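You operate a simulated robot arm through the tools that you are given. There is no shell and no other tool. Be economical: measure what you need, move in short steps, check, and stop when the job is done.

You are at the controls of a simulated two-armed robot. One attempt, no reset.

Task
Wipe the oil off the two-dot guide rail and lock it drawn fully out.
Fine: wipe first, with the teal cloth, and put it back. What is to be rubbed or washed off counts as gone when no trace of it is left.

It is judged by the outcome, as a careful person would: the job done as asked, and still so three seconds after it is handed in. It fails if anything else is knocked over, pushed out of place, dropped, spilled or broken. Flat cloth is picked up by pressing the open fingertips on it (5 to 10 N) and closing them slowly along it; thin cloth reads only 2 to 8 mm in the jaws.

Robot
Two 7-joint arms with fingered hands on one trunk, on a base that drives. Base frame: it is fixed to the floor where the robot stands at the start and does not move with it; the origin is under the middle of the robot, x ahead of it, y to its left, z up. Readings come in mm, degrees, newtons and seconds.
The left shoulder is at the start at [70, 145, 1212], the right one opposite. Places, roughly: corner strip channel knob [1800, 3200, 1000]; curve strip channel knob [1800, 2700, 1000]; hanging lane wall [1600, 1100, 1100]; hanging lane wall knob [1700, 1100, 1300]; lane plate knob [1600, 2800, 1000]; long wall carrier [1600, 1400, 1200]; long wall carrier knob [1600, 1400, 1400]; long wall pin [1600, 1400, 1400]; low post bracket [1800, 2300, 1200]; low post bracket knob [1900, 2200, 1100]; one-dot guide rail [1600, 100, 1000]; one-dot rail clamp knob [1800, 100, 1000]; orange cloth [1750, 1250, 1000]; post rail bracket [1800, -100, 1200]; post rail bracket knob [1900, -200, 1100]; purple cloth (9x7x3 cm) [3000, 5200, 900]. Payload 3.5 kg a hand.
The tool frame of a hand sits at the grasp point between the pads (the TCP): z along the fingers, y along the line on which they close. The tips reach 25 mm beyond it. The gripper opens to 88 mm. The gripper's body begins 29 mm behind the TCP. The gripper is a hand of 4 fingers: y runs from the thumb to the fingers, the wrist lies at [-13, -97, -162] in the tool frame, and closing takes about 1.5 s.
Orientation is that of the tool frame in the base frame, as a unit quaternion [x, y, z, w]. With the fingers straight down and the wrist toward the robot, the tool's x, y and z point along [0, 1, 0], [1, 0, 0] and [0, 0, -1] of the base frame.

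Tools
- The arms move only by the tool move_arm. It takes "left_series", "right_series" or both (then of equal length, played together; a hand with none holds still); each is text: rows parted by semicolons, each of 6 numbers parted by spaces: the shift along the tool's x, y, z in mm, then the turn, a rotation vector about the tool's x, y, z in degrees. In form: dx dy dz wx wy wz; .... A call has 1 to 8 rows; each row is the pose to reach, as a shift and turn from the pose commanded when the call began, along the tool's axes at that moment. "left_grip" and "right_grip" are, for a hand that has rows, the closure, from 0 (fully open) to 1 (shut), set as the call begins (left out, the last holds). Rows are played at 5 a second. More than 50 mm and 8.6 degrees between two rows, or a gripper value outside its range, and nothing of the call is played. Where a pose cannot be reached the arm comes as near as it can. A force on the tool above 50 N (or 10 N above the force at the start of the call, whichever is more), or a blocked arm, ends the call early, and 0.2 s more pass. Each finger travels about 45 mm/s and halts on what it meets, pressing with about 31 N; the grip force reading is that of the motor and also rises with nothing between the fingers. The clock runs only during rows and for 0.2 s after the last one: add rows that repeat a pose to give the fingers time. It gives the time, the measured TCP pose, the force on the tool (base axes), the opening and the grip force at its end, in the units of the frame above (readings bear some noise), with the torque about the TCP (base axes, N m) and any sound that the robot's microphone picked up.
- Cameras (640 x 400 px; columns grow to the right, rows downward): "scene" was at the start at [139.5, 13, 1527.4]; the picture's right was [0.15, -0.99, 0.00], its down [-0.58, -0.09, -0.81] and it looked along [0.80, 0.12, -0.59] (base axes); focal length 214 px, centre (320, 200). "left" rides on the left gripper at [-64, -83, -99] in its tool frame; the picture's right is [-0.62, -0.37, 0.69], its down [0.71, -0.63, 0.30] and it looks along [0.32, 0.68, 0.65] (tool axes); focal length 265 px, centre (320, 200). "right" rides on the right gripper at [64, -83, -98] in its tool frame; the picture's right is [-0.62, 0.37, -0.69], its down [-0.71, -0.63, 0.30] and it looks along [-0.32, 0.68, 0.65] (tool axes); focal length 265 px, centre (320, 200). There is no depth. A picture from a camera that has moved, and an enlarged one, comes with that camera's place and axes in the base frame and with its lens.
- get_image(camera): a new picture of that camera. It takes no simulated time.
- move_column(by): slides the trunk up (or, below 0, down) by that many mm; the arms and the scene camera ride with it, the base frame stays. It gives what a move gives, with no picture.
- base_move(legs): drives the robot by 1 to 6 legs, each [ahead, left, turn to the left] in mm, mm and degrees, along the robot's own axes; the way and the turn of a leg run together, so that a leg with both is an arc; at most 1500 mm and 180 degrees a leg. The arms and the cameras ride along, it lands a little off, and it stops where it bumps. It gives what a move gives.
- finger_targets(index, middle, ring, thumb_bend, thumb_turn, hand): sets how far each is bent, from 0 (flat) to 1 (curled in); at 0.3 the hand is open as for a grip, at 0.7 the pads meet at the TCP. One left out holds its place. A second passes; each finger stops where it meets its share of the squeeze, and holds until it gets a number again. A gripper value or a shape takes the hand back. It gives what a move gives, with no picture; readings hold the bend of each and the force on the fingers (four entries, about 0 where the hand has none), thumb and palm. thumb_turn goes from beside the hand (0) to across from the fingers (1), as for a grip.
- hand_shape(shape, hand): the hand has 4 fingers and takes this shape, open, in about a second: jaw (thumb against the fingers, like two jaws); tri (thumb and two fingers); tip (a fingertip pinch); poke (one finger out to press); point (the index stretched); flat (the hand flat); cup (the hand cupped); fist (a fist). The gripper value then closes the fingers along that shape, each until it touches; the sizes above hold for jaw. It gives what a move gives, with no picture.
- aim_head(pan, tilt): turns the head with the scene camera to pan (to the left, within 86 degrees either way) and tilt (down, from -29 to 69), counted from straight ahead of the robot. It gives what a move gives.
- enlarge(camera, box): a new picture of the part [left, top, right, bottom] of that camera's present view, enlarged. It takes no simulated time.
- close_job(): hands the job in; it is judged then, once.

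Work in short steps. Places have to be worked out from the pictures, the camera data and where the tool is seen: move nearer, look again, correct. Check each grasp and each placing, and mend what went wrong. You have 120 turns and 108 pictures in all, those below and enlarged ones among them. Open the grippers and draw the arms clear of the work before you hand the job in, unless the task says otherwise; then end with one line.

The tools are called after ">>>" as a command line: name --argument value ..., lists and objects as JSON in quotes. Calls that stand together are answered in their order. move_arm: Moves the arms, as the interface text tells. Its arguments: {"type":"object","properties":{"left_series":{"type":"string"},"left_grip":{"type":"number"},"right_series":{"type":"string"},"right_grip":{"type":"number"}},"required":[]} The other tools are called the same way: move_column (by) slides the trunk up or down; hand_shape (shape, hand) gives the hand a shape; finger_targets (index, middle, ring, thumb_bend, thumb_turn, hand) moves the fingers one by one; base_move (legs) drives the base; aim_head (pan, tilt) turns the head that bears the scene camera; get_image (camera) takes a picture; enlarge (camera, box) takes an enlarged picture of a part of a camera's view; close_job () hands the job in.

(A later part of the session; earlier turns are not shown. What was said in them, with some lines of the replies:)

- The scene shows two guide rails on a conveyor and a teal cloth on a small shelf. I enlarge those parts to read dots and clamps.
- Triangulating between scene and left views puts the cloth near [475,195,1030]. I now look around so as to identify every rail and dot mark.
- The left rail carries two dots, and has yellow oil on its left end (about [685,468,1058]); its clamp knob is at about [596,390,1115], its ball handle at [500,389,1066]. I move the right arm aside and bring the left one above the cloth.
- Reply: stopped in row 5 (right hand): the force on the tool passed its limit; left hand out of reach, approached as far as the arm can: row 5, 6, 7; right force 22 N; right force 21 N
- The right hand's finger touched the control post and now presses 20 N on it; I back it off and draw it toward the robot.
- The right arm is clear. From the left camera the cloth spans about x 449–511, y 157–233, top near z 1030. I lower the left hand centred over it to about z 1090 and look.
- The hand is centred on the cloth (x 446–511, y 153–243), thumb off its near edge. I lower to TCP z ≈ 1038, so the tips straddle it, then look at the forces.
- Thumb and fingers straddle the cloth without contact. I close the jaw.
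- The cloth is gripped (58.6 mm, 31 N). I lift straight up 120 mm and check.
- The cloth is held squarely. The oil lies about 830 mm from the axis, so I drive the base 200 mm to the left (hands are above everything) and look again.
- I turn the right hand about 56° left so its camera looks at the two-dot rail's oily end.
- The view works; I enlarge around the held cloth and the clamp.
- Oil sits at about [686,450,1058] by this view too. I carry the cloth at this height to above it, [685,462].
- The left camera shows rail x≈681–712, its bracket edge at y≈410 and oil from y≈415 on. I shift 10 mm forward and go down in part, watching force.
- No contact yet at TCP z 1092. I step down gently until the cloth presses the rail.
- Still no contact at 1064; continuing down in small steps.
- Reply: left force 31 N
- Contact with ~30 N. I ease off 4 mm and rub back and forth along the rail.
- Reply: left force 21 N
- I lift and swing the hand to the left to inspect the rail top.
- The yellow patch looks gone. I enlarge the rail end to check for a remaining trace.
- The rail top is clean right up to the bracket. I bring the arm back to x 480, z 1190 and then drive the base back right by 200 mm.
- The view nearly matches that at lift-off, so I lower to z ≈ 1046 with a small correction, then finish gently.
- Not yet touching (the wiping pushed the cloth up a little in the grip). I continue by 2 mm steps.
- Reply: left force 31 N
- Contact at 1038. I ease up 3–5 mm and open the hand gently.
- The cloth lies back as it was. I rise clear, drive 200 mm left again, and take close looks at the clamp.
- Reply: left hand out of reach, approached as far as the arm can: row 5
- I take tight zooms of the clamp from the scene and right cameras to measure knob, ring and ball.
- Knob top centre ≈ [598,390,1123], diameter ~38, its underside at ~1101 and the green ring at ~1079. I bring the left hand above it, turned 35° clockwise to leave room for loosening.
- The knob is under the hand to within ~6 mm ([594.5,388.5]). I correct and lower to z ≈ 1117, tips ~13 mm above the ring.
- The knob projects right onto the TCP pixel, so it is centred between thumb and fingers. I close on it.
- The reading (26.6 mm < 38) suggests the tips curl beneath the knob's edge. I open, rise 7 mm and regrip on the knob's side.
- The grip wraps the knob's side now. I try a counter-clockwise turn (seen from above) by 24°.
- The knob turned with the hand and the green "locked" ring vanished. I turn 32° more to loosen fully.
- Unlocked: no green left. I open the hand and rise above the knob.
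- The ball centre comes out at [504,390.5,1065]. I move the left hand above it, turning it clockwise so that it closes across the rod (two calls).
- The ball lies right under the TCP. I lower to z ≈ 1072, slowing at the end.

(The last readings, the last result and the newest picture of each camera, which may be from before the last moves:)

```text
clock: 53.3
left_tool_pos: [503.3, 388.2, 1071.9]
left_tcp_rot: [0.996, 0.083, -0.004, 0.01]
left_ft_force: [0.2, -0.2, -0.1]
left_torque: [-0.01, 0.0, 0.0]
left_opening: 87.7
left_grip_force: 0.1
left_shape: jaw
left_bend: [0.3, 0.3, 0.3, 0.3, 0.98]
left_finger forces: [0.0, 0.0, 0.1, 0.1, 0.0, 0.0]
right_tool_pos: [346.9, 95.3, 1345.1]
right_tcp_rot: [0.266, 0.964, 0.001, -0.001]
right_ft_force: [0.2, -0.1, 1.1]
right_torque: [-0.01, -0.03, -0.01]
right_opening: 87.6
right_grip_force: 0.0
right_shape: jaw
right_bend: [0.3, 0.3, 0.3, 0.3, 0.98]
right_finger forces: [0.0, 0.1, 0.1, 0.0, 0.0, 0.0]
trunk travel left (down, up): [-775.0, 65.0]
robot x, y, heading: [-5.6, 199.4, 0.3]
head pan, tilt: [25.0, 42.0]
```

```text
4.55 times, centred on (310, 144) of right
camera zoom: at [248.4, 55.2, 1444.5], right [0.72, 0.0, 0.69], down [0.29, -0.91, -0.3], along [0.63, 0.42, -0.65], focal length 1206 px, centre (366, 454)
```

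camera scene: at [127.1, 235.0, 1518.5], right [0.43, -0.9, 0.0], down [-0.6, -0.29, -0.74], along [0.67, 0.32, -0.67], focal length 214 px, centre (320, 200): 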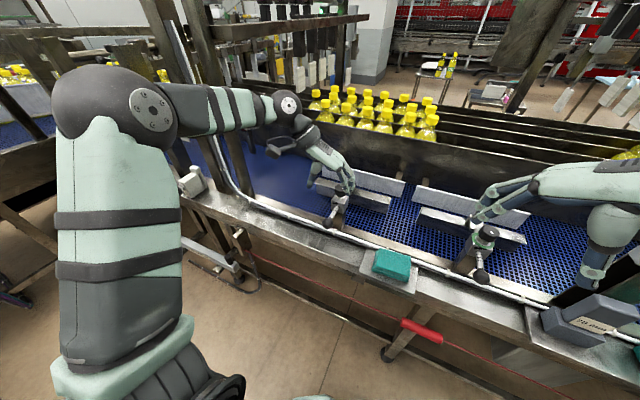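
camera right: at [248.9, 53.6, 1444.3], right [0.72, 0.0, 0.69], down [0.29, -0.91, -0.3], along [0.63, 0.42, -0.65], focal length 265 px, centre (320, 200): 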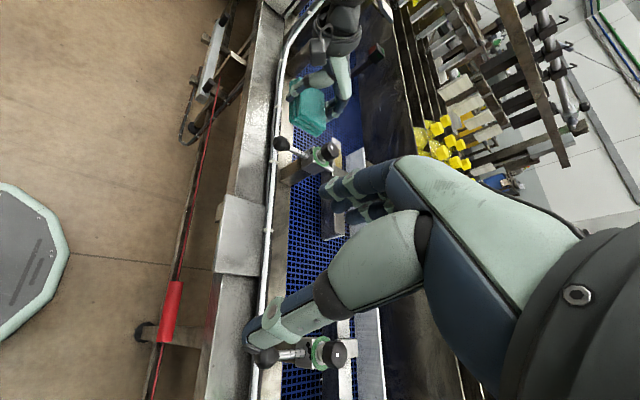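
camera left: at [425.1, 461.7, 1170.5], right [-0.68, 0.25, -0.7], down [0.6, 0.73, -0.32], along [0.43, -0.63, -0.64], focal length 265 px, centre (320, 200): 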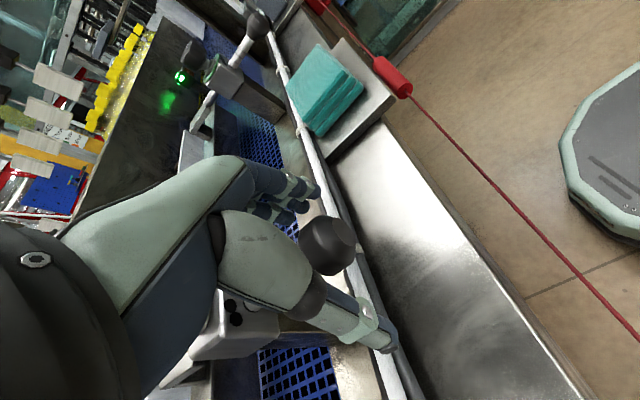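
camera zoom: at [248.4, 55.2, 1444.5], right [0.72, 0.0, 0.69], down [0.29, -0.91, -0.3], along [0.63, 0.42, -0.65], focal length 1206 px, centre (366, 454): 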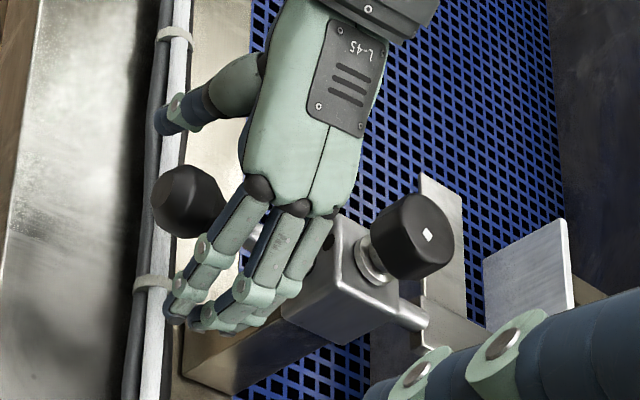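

The ball is between thumb and fingers. I close on it.

>>> move_arm --left_series "0 0 2 0 0 0;0 0 4 0 0 0;0 0 4 0 0 0;0 0 4 0 0 0;0 0 4 0 0 0;0 0 4 0 0 0;0 0 4 0 0 0;0 0 4 0 0 0" --left_grip 1

>>> enlarge --camera "left" --box '[160, 140, 440, 400]'

```text
clock: 55.1
left_tool_pos: [503.8, 391.1, 1066.1]
left_tcp_rot: [0.996, 0.084, -0.006, 0.01]
left_ft_force: [-3.5, 1.3, -22.0]
left_torque: [0.02, 0.02, -0.07]
left_opening: 17.6
left_grip_force: 31.1
left_shape: jaw
left_bend: [0.74, 0.72, 0.71, 0.77, 1.0]
left_finger forces: [17.8, 6.1, 2.5, 0.0, 28.1, 0.1]
right_tool_pos: [348.1, 95.7, 1345.3]
right_tcp_rot: [0.267, 0.964, -0.001, -0.001]
right_ft_force: [0.0, 0.2, -0.1]
right_torque: [-0.02, 0.01, -0.01]
right_opening: 87.6
right_grip_force: 0.0
right_shape: jaw
right_bend: [0.3, 0.3, 0.3, 0.3, 0.98]
right_finger forces: [0.0, 0.0, 0.1, 0.1, 0.0, 0.0]
trunk travel left (down, up): [-775.0, 65.0]
robot x, y, heading: [-2.1, 197.3, 0.3]
head pan, tilt: [25.0, 42.0]
```

```text
1.54 times, centred on (300, 270) of left
camera zoom: at [427.1, 463.5, 1164.2], right [-0.68, 0.24, -0.69], down [0.6, 0.73, -0.33], along [0.43, -0.63, -0.65], focal length 408 px, centre (351, 92)
```

zoom: 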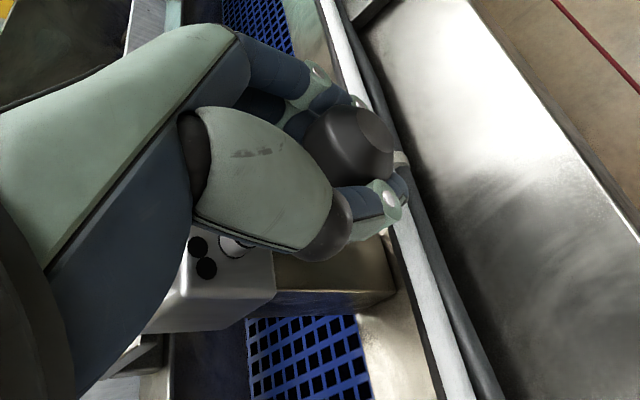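

The fingers cage the ball. I pull straight toward the robot (−x) in 10 mm steps, expecting a stop.

>>> move_arm --left_series "-5 -0.8 -2 0 0 0;-14.8 -2.5 -2 0 0 0;-24.6 -4.2 -2 0 0 0;-34.5 -5.8 -2 0 0 0;-34.5 -5.8 -2 0 0 0"

>>> enlarge --camera "right" --box '[255, 100, 365, 188]'

```text
clock: 56.3
left_tool_pos: [473.5, 391.2, 1066.4]
left_tcp_rot: [0.996, 0.085, -0.007, 0.01]
left_ft_force: [4.8, 0.9, -33.9]
left_torque: [0.09, 0.02, -0.01]
left_opening: 17.1
left_grip_force: 31.0
left_shape: jaw
left_bend: [0.74, 0.71, 0.71, 0.77, 1.0]
left_finger forces: [20.0, 8.8, 3.0, 0.0, 29.9, 0.0]
right_tool_pos: [352.0, 95.9, 1343.5]
right_tcp_rot: [0.267, 0.964, -0.002, -0.004]
right_ft_force: [-0.3, 0.0, 0.1]
right_torque: [-0.02, -0.01, 0.03]
right_opening: 87.6
right_grip_force: 0.1
right_shape: jaw
right_bend: [0.3, 0.3, 0.3, 0.3, 0.98]
right_finger forces: [0.1, 0.1, 0.1, 0.0, 0.0, 0.1]
trunk travel left (down, up): [-775.0, 65.0]
robot x, y, heading: [2.1, 203.1, 0.2]
head pan, tilt: [25.0, 42.0]
```

```text
4.55 times, centred on (310, 144) of right
camera zoom: at [255.1, 57.8, 1443.4], right [0.73, 0.0, 0.69], down [0.29, -0.91, -0.3], along [0.63, 0.42, -0.66], focal length 1206 px, centre (366, 454)
```

zoom: 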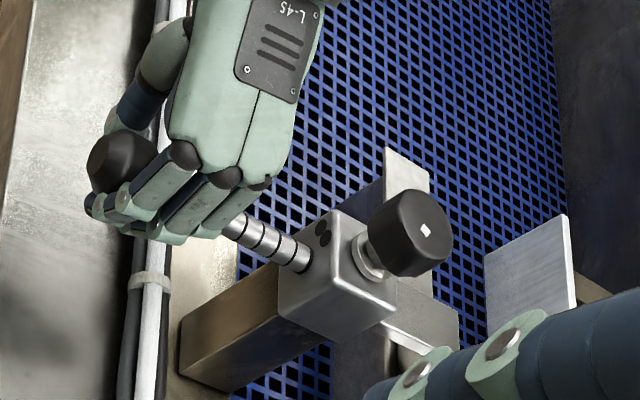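

It slides easily; the bracket nears the clamp. I relieve the vertical load and pull on to the stop.

>>> move_arm --left_series "0 0 3 0 0 0;-5 -0.8 3 0 0 0;-10 -1.7 3 0 0 0;-15 -2.5 3 0 0 0;-20 -3.4 3 0 0 0;-25 -4.2 3 0 0 0;-25 -4.2 3 0 0 0"

>>> enlarge --camera "right" --box '[255, 100, 365, 188]'

```text
clock: 57.9
left_tool_pos: [456.0, 390.0, 1063.2]
left_tcp_rot: [0.996, 0.087, -0.004, 0.01]
left_ft_force: [35.5, 8.7, -18.6]
left_torque: [0.0, 0.07, 0.04]
left_opening: 14.6
left_grip_force: 30.9
left_shape: jaw
left_bend: [0.76, 0.66, 0.65, 0.77, 1.0]
left_finger forces: [0.7, 9.1, 10.1, 0.0, 24.6, 0.0]
right_tool_pos: [360.2, 98.1, 1342.2]
right_tcp_rot: [0.267, 0.964, -0.003, -0.005]
right_ft_force: [0.0, 0.8, 0.0]
right_torque: [0.04, -0.02, -0.02]
right_opening: 87.5
right_grip_force: 0.1
right_shape: jaw
right_bend: [0.3, 0.3, 0.3, 0.3, 0.98]
right_finger forces: [0.1, 0.1, 0.1, 0.1, 0.0, 0.0]
trunk travel left (down, up): [-775.0, 65.0]
robot x, y, heading: [-0.1, 200.5, 0.4]
head pan, tilt: [25.0, 42.0]
```

```text
4.55 times, centred on (310, 144) of right
camera zoom: at [262.4, 59.3, 1442.2], right [0.73, 0.0, 0.68], down [0.28, -0.91, -0.31], along [0.62, 0.42, -0.66], focal length 1206 px, centre (366, 454)
```

zoom: 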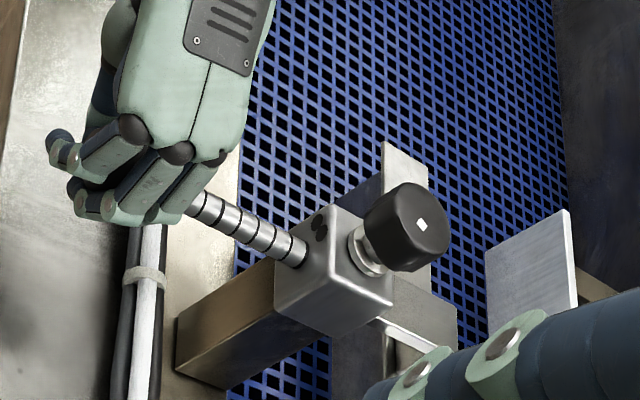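

35 N of resistance without further travel: the end stop. I open while still leaning outward (so as not to push it back), then rise.

>>> move_arm --left_series "4 0.7 0 0 0 0;4 0.7 0 0 0 0;4 0.7 0 0 0 0;4 0.7 0 0 0 0;4 0.7 0 0 0 0;4 0.7 0 0 0 0" --left_grip 0

>>> enlarge --camera "left" --box '[160, 140, 440, 400]'

>>> enlarge --camera "right" --box '[255, 100, 365, 188]'

```text
clock: 59.3
left_tool_pos: [448.3, 387.2, 1067.0]
left_tcp_rot: [0.996, 0.084, -0.004, 0.011]
left_ft_force: [0.0, -0.7, 0.3]
left_torque: [-0.05, 0.03, -0.02]
left_opening: 87.5
left_grip_force: 0.2
left_shape: jaw
left_bend: [0.3, 0.3, 0.3, 0.3, 0.98]
left_finger forces: [0.0, 0.0, 0.0, 0.1, 0.1, 0.0]
right_tool_pos: [348.9, 94.0, 1344.6]
right_tcp_rot: [0.267, 0.964, 0.0, -0.001]
right_ft_force: [0.3, -0.1, -0.5]
right_torque: [0.0, -0.04, 0.01]
right_opening: 87.7
right_grip_force: 0.1
right_shape: jaw
right_bend: [0.3, 0.3, 0.3, 0.3, 0.98]
right_finger forces: [0.0, 0.0, 0.0, 0.0, 0.0, 0.0]
trunk travel left (down, up): [-775.0, 65.0]
robot x, y, heading: [-1.0, 202.5, 0.3]
head pan, tilt: [25.0, 42.0]
```

```text
1.54 times, centred on (300, 270) of left
camera zoom: at [370.4, 461.0, 1165.6], right [-0.68, 0.25, -0.69], down [0.6, 0.73, -0.32], along [0.43, -0.63, -0.64], focal length 408 px, centre (351, 92)
```

zoom: 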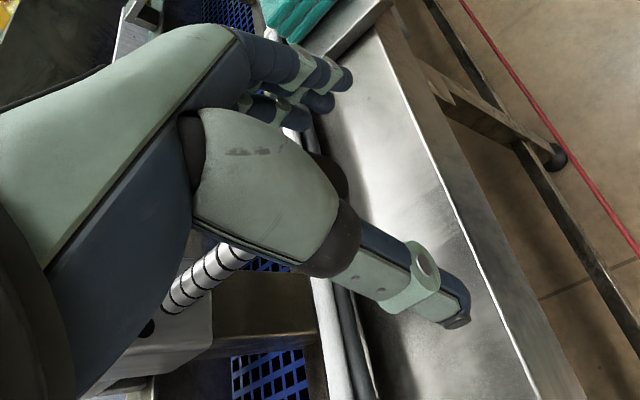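

```text
4.55 times, centred on (310, 144) of right
camera zoom: at [249.7, 55.8, 1444.3], right [0.72, 0.0, 0.69], down [0.29, -0.91, -0.3], along [0.63, 0.42, -0.66], focal length 1206 px, centre (366, 454)
```

zoom: 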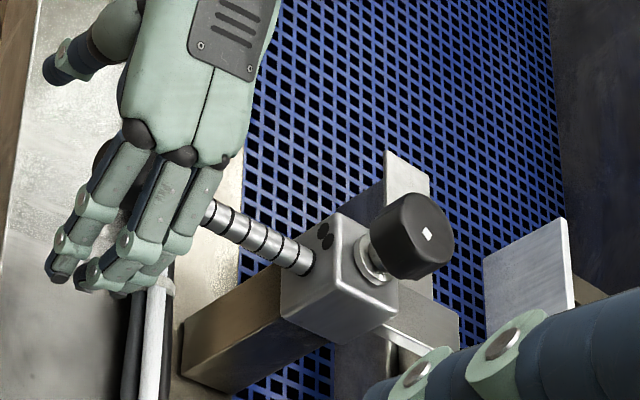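

Released. I rise straight up and inspect the rod and clamp.

>>> move_arm --left_series "0 0 -20 0 0 0;0 0 -60 0 0 0;0 0 -100 0 0 0;0 0 -130 0 0 0;0 0 -130 0 0 0"

>>> enlarge --camera "right" --box '[255, 100, 365, 188]'

>>> enlarge --camera "scene" --box '[290, 165, 380, 245]'

```text
clock: 60.5
left_tool_pos: [447.8, 389.9, 1197.4]
left_tcp_rot: [0.996, 0.083, -0.004, 0.01]
left_ft_force: [0.2, -0.3, 0.0]
left_torque: [0.02, -0.03, 0.03]
left_opening: 87.5
left_grip_force: 0.0
left_shape: jaw
left_bend: [0.3, 0.3, 0.3, 0.3, 0.98]
left_finger forces: [0.0, 0.1, 0.0, 0.0, 0.1, 0.0]
right_tool_pos: [347.6, 93.7, 1344.2]
right_tcp_rot: [0.266, 0.964, 0.0, -0.001]
right_ft_force: [-0.3, -0.4, 0.3]
right_torque: [0.01, -0.02, 0.01]
right_opening: 87.6
right_grip_force: 0.0
right_shape: jaw
right_bend: [0.3, 0.3, 0.3, 0.3, 0.98]
right_finger forces: [0.0, 0.1, 0.0, 0.0, 0.0, 0.1]
trunk travel left (down, up): [-775.0, 65.0]
robot x, y, heading: [0.3, 199.0, 0.2]
head pan, tilt: [25.0, 42.0]
```

```text
4.55 times, centred on (310, 144) of right
camera zoom: at [248.8, 55.3, 1444.4], right [0.72, 0.0, 0.69], down [0.29, -0.91, -0.3], along [0.63, 0.42, -0.65], focal length 1206 px, centre (366, 454)
```

zoom: 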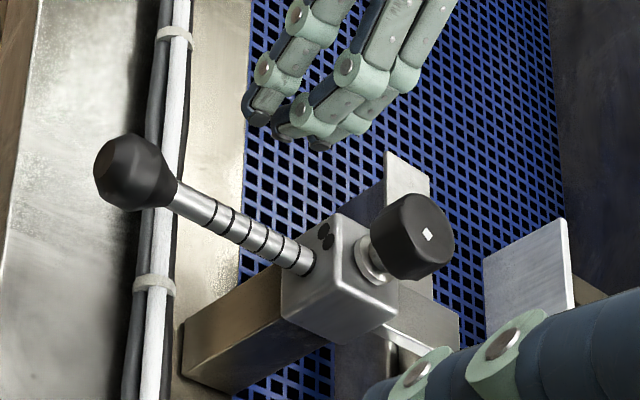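

```text
5.00 times, centred on (335, 205) of scene
camera zoom: at [128.0, 235.3, 1518.4], right [0.43, -0.9, 0.0], down [-0.61, -0.29, -0.74], along [0.67, 0.32, -0.67], focal length 1072 px, centre (245, 175)
```

zoom: 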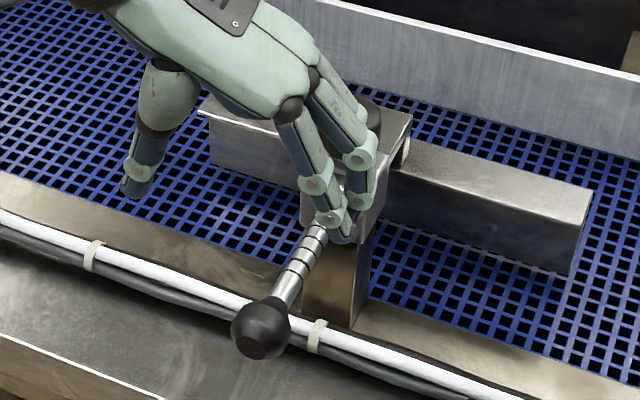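

The rod is out about 33 mm (5 rings show instead of 3) and unlocked. I move back over the knob, turning the hand counter-clockwise for the tightening stroke.

>>> move_arm --left_series "30 5 0 0 0 -8;60 11 0 0 0 -16;90 16 0 0 0 -24;120 21 0 0 0 -32;144 26 0 0 0 -40;144 26 0 0 0 -48;144 26 0 0 0 -56;144 26 0 0 0 -64"

>>> get_image --camera "left"

>>> move_arm --left_series "0 0 0 0 0 -8;0 0 0 0 0 -16;0 0 0 0 0 -24;0 0 0 0 0 -32;0 0 0 0 0 -38;0 0 0 0 0 -38"

>>> get_image --camera "left"

```text
clock: 62.3
left_tool_pos: [594.1, 386.2, 1196.4]
left_tcp_rot: [0.8, 0.6, -0.008, 0.008]
left_ft_force: [0.3, 0.5, 0.7]
left_torque: [0.0, 0.02, 0.0]
left_opening: 87.7
left_grip_force: 0.0
left_shape: jaw
left_bend: [0.3, 0.3, 0.3, 0.3, 0.98]
left_finger forces: [0.0, 0.0, 0.0, 0.1, 0.0, 0.0]
right_tool_pos: [346.8, 92.0, 1345.5]
right_tcp_rot: [0.268, 0.964, 0.0, -0.001]
right_ft_force: [0.1, 0.9, -0.7]
right_torque: [0.03, 0.03, -0.03]
right_opening: 87.4
right_grip_force: 0.0
right_shape: jaw
right_bend: [0.3, 0.3, 0.3, 0.3, 0.98]
right_finger forces: [0.0, 0.0, 0.1, 0.0, 0.1, 0.0]
trunk travel left (down, up): [-775.0, 65.0]
robot x, y, heading: [-3.3, 198.5, 0.3]
head pan, tilt: [25.0, 42.0]
```

```text
41 pictures are left
camera left: at [496.0, 351.5, 1297.2], right [-0.53, -0.51, -0.68], down [-0.41, 0.86, -0.32], along [0.74, 0.11, -0.66], focal length 265 px, centre (320, 200)
```

left: 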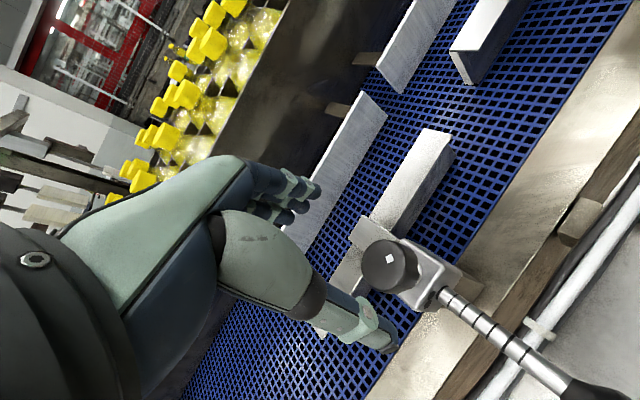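

```text
clock: 63.7
left_tool_pos: [593.7, 389.3, 1197.9]
left_tcp_rot: [0.562, 0.827, -0.011, 0.005]
left_ft_force: [-0.1, 0.6, -0.1]
left_torque: [-0.01, 0.02, 0.0]
left_opening: 87.6
left_grip_force: 0.1
left_shape: jaw
left_bend: [0.3, 0.3, 0.3, 0.3, 0.98]
left_finger forces: [0.0, 0.0, 0.0, 0.0, 0.0, 0.0]
right_tool_pos: [346.8, 94.1, 1344.7]
right_tcp_rot: [0.267, 0.964, -0.001, -0.001]
right_ft_force: [-0.2, -0.2, 0.2]
right_torque: [-0.02, 0.0, -0.01]
right_opening: 87.7
right_grip_force: 0.0
right_shape: jaw
right_bend: [0.3, 0.3, 0.3, 0.3, 0.98]
right_finger forces: [0.0, 0.0, 0.0, 0.1, 0.1, 0.0]
trunk travel left (down, up): [-775.0, 65.0]
robot x, y, heading: [1.9, 201.7, 0.3]
head pan, tilt: [25.0, 42.0]
```

```text
40 pictures are left
camera left: at [539.8, 300.7, 1298.5], right [-0.12, -0.73, -0.68], down [-0.85, 0.42, -0.31], along [0.51, 0.54, -0.67], focal length 265 px, centre (320, 200)
```

left: 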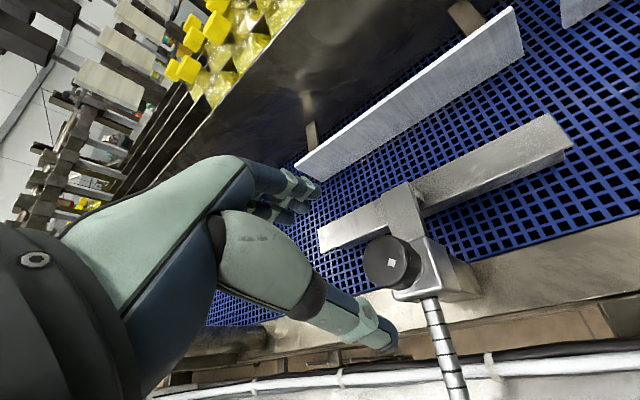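

The bracket now looks hard up against the clamp; I enlarge to confirm there is no gap.

>>> enlarge --camera "left" --box '[340, 160, 500, 320]'

```text
2.50 times, centred on (420, 240) of left
camera zoom: at [539.8, 300.7, 1298.5], right [-0.12, -0.73, -0.68], down [-0.85, 0.42, -0.31], along [0.51, 0.54, -0.67], focal length 664 px, centre (70, 100)
```

zoom: 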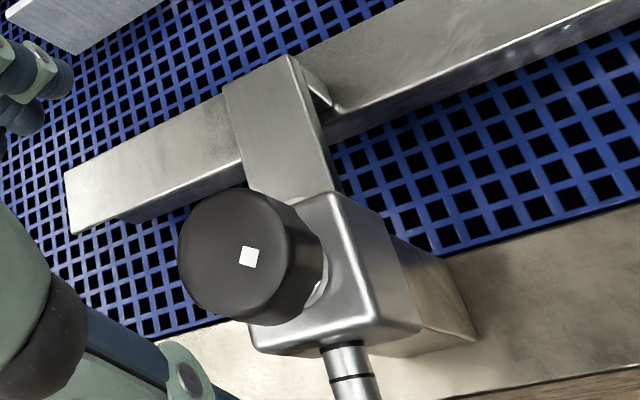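

The bracket is against the clamp: fully out. I lower onto the knob as before (z 1125) and grip.

>>> move_arm --left_series "0 0 30 0 0 0;0 0 55 0 0 0;0 0 73 0 0 0;0 0 73 0 0 0"

>>> move_arm --left_series "0 0 0 0 0 0;0 0 0 0 0 0;0 0 0 0 0 0;0 0 0 0 0 0;0 0 0 0 0 0;0 0 0 0 0 0;0 0 0 0 0 0;0 0 0 0 0 0" --left_grip 1

>>> enlarge --camera "left" --box '[200, 140, 440, 340]'

```text
clock: 64.7
left_tool_pos: [592.5, 387.5, 1123.2]
left_tcp_rot: [0.562, 0.827, -0.01, 0.004]
left_ft_force: [0.2, 0.0, 0.7]
left_torque: [0.0, 0.01, 0.05]
left_opening: 87.9
left_grip_force: 0.1
left_shape: jaw
left_bend: [0.3, 0.3, 0.3, 0.3, 0.98]
left_finger forces: [0.1, 0.0, 0.1, 0.0, 0.0, 0.0]
right_tool_pos: [345.8, 94.0, 1345.2]
right_tcp_rot: [0.267, 0.964, 0.0, 0.0]
right_ft_force: [0.1, 0.0, -0.6]
right_torque: [-0.02, 0.0, -0.02]
right_opening: 87.6
right_grip_force: 0.0
right_shape: jaw
right_bend: [0.3, 0.3, 0.3, 0.3, 0.98]
right_finger forces: [0.0, 0.1, 0.0, 0.0, 0.0, 0.0]
trunk travel left (down, up): [-775.0, 65.0]
robot x, y, heading: [1.0, 196.0, 0.2]
head pan, tilt: [25.0, 42.0]
```

```text
clock: 66.5
left_tool_pos: [592.6, 387.1, 1122.6]
left_tcp_rot: [0.563, 0.827, -0.011, 0.003]
left_ft_force: [-4.4, -1.5, -8.6]
left_torque: [-0.03, -0.02, 0.01]
left_opening: 29.3
left_grip_force: 31.6
left_shape: jaw
left_bend: [0.74, 0.5, 0.54, 0.74, 1.0]
left_finger forces: [14.6, 8.8, 0.0, 0.1, 29.4, 0.1]
right_tool_pos: [346.6, 92.8, 1344.9]
right_tcp_rot: [0.268, 0.963, 0.0, -0.001]
right_ft_force: [0.6, 0.3, 0.2]
right_torque: [0.0, -0.01, 0.0]
right_opening: 87.5
right_grip_force: 0.1
right_shape: jaw
right_bend: [0.3, 0.3, 0.3, 0.3, 0.98]
right_finger forces: [0.0, 0.0, 0.1, 0.0, 0.0, 0.0]
trunk travel left (down, up): [-775.0, 65.0]
robot x, y, heading: [-4.3, 197.0, 0.6]
head pan, tilt: [25.0, 42.0]
```

```text
2.00 times, centred on (320, 240) of left
camera zoom: at [538.8, 298.5, 1224.6], right [-0.12, -0.73, -0.68], down [-0.85, 0.43, -0.31], along [0.51, 0.54, -0.67], focal length 531 px, centre (320, 120)
```

zoom: 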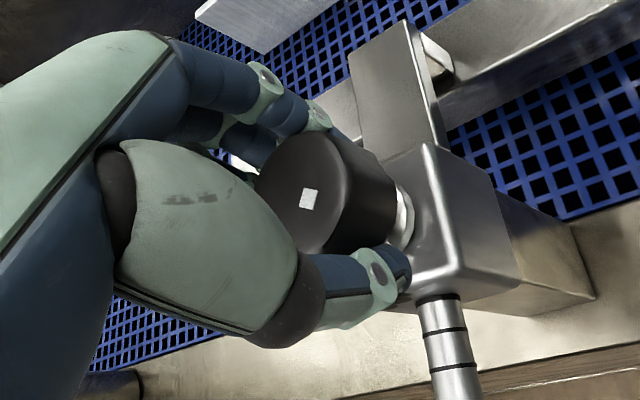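

Gripped as before. I turn clockwise 64° to lock.

>>> move_arm --left_series "0 0 0 0 0 8;0 0 0 0 0 16;0 0 0 0 0 24;0 0 0 0 0 32;0 0 0 0 0 40;0 0 0 0 0 48;0 0 0 0 0 56;0 0 0 0 0 64"

>>> enlarge --camera "right" --box '[255, 100, 365, 188]'

>>> enlarge --camera "left" --box '[200, 140, 440, 340]'

```text
clock: 68.3
left_tool_pos: [594.1, 391.2, 1120.9]
left_tcp_rot: [0.915, 0.404, -0.008, 0.009]
left_ft_force: [-5.5, 6.8, -14.6]
left_torque: [0.19, 0.13, 0.04]
left_opening: 28.1
left_grip_force: 30.7
left_shape: jaw
left_bend: [0.74, 0.52, 0.54, 0.74, 0.99]
left_finger forces: [15.5, 9.3, 0.0, 0.0, 31.3, 0.1]
right_tool_pos: [348.5, 97.9, 1346.1]
right_tcp_rot: [0.268, 0.964, -0.002, 0.0]
right_ft_force: [-0.1, -0.2, 0.4]
right_torque: [-0.03, 0.01, -0.03]
right_opening: 87.6
right_grip_force: 0.0
right_shape: jaw
right_bend: [0.3, 0.3, 0.3, 0.3, 0.98]
right_finger forces: [0.0, 0.0, 0.1, 0.1, 0.0, 0.0]
trunk travel left (down, up): [-775.0, 65.0]
robot x, y, heading: [-0.6, 200.2, 0.5]
head pan, tilt: [25.0, 42.0]
```

```text
4.55 times, centred on (310, 144) of right
camera zoom: at [250.0, 59.1, 1444.6], right [0.72, 0.0, 0.69], down [0.29, -0.91, -0.3], along [0.63, 0.42, -0.66], focal length 1206 px, centre (366, 454)
```

zoom: 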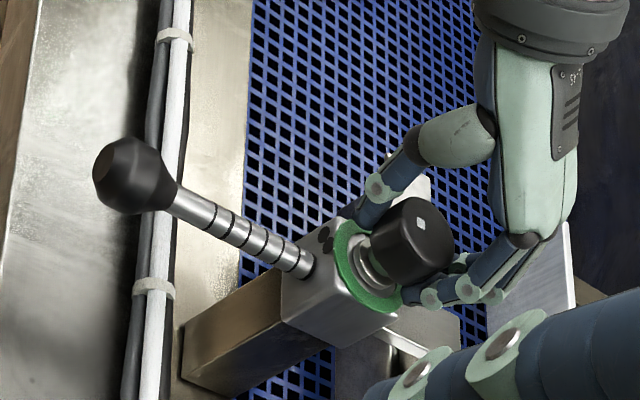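

```text
2.00 times, centred on (320, 240) of left
camera zoom: at [489.3, 401.7, 1222.3], right [-0.69, -0.22, -0.68], down [0.02, 0.95, -0.33], along [0.72, -0.24, -0.65], focal length 531 px, centre (320, 120)
```

zoom: 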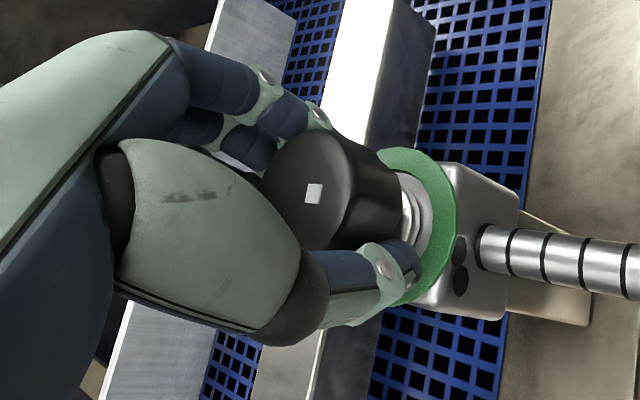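

The green ring is back: locked, slightly past its original angle. I open and rise.

>>> move_arm --left_series "0 0 0 0 0 0;0 0 0 0 0 0;0 0 0 0 0 0;0 0 0 0 0 0;0 0 0 0 0 0;0 0 -30 0 0 0;0 0 -70 0 0 0;0 0 -100 0 0 0" --left_grip 0

>>> move_arm --left_series "0 0 0 0 0 -8;10 -20 0 0 0 -16;20 -60 0 0 0 -24;30 -100 0 0 0 -32;40 -140 0 0 0 -40;50 -180 0 0 0 -40"

>>> enlarge --camera "right" --box '[255, 100, 365, 188]'

>>> get_image --camera "left"

>>> get_image --camera "scene"

```text
clock: 70.1
left_tool_pos: [595.1, 389.7, 1222.8]
left_tcp_rot: [0.915, 0.403, -0.007, 0.008]
left_ft_force: [-0.6, -0.4, 0.9]
left_torque: [-0.03, 0.0, 0.02]
left_opening: 87.5
left_grip_force: 0.0
left_shape: jaw
left_bend: [0.3, 0.3, 0.3, 0.3, 0.98]
left_finger forces: [0.1, 0.0, 0.1, 0.1, 0.1, 0.0]
right_tool_pos: [345.0, 93.2, 1346.1]
right_tcp_rot: [0.267, 0.964, 0.001, -0.001]
right_ft_force: [0.8, 0.0, -0.1]
right_torque: [0.01, 0.01, 0.01]
right_opening: 87.5
right_grip_force: 0.0
right_shape: jaw
right_bend: [0.3, 0.3, 0.3, 0.3, 0.98]
right_finger forces: [0.0, 0.1, 0.0, 0.0, 0.0, 0.0]
trunk travel left (down, up): [-775.0, 65.0]
robot x, y, heading: [-4.0, 202.1, 0.3]
head pan, tilt: [25.0, 42.0]
```

```text
clock: 71.5
left_tool_pos: [493.5, 548.9, 1222.1]
left_tcp_rot: [0.722, 0.692, -0.009, 0.008]
left_ft_force: [0.3, 0.6, 0.6]
left_torque: [-0.03, -0.02, -0.01]
left_opening: 87.5
left_grip_force: 0.1
left_shape: jaw
left_bend: [0.3, 0.3, 0.3, 0.3, 0.98]
left_finger forces: [0.1, 0.0, 0.1, 0.0, 0.0, 0.0]
right_tool_pos: [345.9, 96.0, 1345.2]
right_tcp_rot: [0.268, 0.964, -0.001, 0.0]
right_ft_force: [-0.1, 1.0, 1.0]
right_torque: [0.01, -0.01, 0.03]
right_opening: 87.8
right_grip_force: 0.1
right_shape: jaw
right_bend: [0.3, 0.3, 0.3, 0.3, 0.98]
right_finger forces: [0.0, 0.0, 0.0, 0.1, 0.0, 0.0]
trunk travel left (down, up): [-775.0, 65.0]
robot x, y, heading: [-3.2, 197.2, 0.1]
head pan, tilt: [25.0, 42.0]
```

```text
4.55 times, centred on (310, 144) of right
camera zoom: at [247.4, 57.0, 1444.9], right [0.72, 0.0, 0.69], down [0.29, -0.91, -0.3], along [0.63, 0.42, -0.65], focal length 1206 px, centre (366, 454)
```

zoom: 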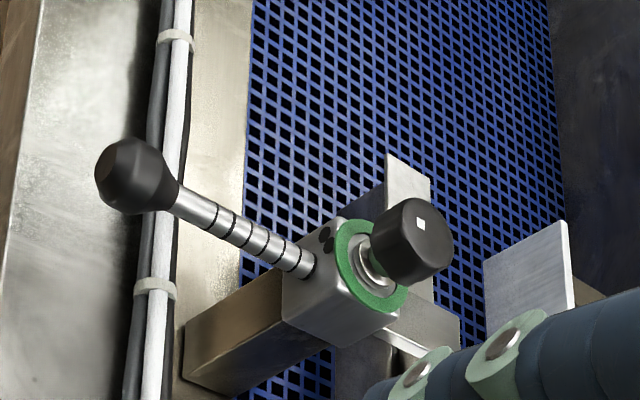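

```text
34 pictures are left
camera left: at [407.2, 489.7, 1323.1], right [-0.4, -0.62, -0.68], down [-0.6, 0.73, -0.32], along [0.69, 0.28, -0.66], focal length 265 px, centre (320, 200)
```

left: 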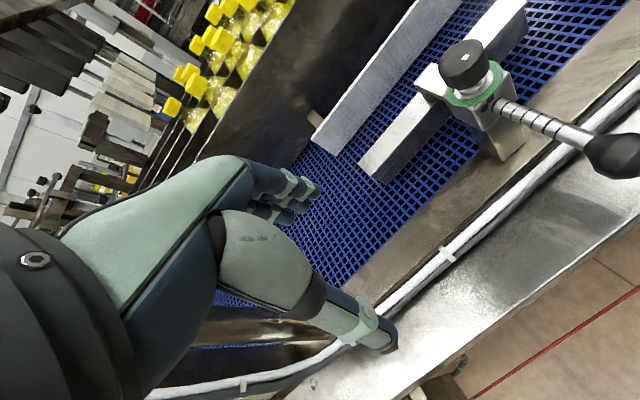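

```text
33 pictures are left
camera scene: at [126.6, 237.2, 1518.5], right [0.43, -0.9, 0.0], down [-0.6, -0.29, -0.74], along [0.67, 0.32, -0.67], focal length 214 px, centre (320, 200)
```

scene: 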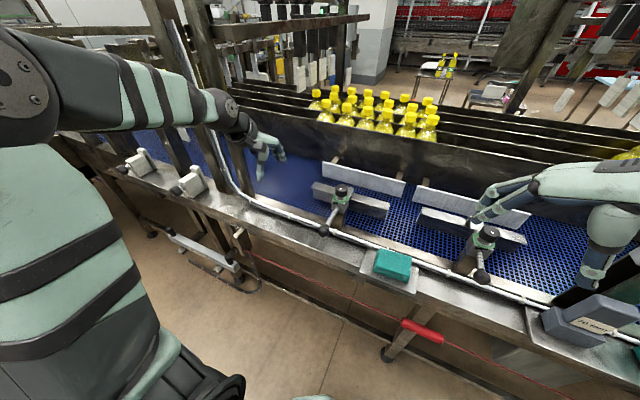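

Locked and out. I check closely the whole rail for any residual oil, and the cloth's place.

>>> enlarge --camera "scene" --box '[300, 170, 400, 240]'

>>> enlarge --camera "left" --box '[350, 0, 540, 190]'

>>> enlarge --camera "scene" --box '[350, 225, 440, 305]'

```text
5.71 times, centred on (350, 205) of scene
camera zoom: at [126.6, 237.2, 1518.5], right [0.43, -0.9, 0.0], down [-0.6, -0.29, -0.74], along [0.67, 0.32, -0.67], focal length 1226 px, centre (149, 171)
```

zoom: 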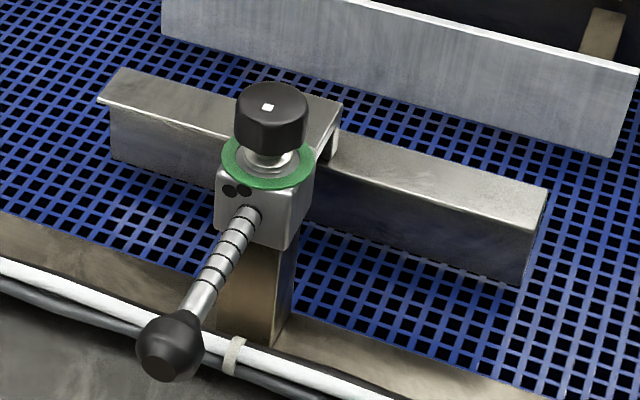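

```text
2.11 times, centred on (445, 95) of left
camera zoom: at [407.2, 489.7, 1323.1], right [-0.4, -0.62, -0.68], down [-0.6, 0.73, -0.32], along [0.69, 0.28, -0.66], focal length 559 px, centre (57, 421)
```

zoom: 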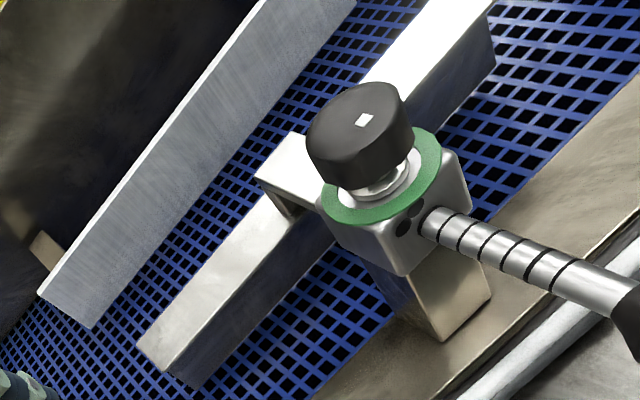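

```text
5.00 times, centred on (395, 265) of scene
camera zoom: at [126.6, 237.2, 1518.5], right [0.43, -0.9, 0.0], down [-0.6, -0.29, -0.74], along [0.67, 0.32, -0.67], focal length 1072 px, centre (-55, -125)
```

zoom: 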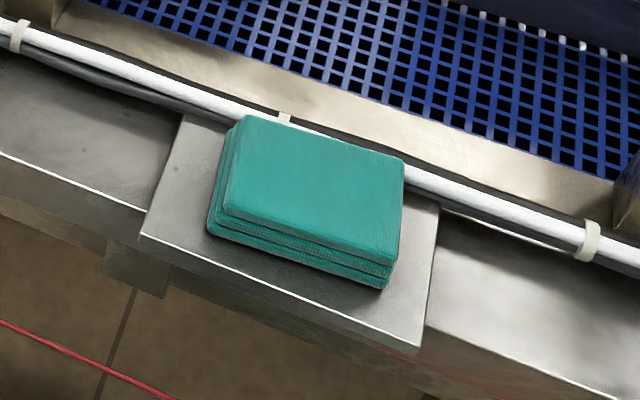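

Rail clean, cloth in place. I double-check the bracket-to-clamp contact at the stop.

>>> enlarge --camera "right" --box '[315, 135, 350, 170]'

>>> enlarge --camera "left" --box '[420, 55, 500, 135]'

```text
11.43 times, centred on (332, 152) of right
camera zoom: at [247.4, 57.0, 1444.9], right [0.72, 0.0, 0.69], down [0.29, -0.91, -0.3], along [0.63, 0.42, -0.65], focal length 3033 px, centre (177, 743)
```

zoom: 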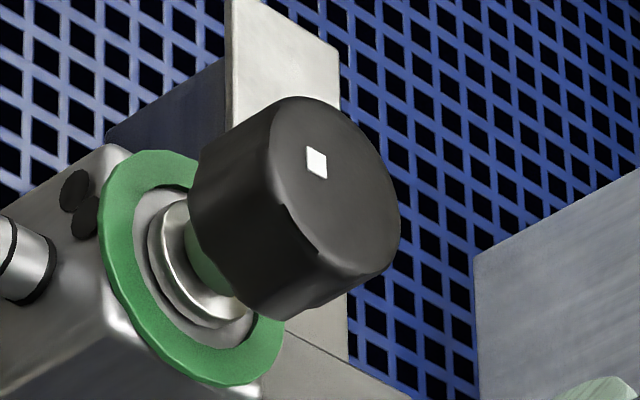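

```text
5.00 times, centred on (460, 95) of left
camera zoom: at [407.2, 489.7, 1323.1], right [-0.4, -0.62, -0.68], down [-0.6, 0.73, -0.32], along [0.69, 0.28, -0.66], focal length 1327 px, centre (-380, 725)
```

zoom: 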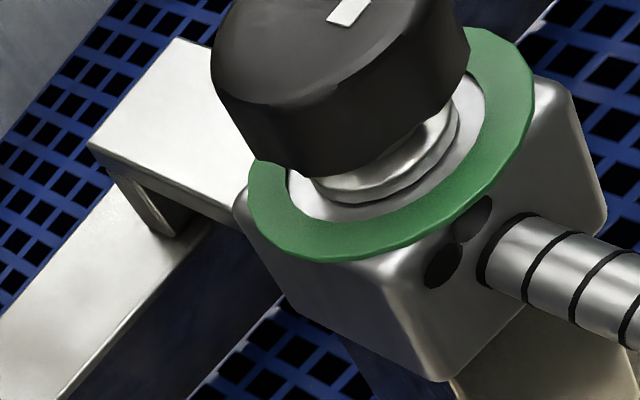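

The bracket sits flush on the clamp, the ring is green, the rail is clean and the cloth is back. Both hands are open and clear, so I hand in.

>>> close_job

```text
The job is handed in.
```

I wiped the two-dot guide rail with the teal cloth until no oil showed, put the cloth back on its shelf, then drew the rail out to its stop and locked it (the clamp's green ring is showing again); early on, the right hand pressed against the control post at about 20 N before I backed it off, and nothing looked moved afterwards.
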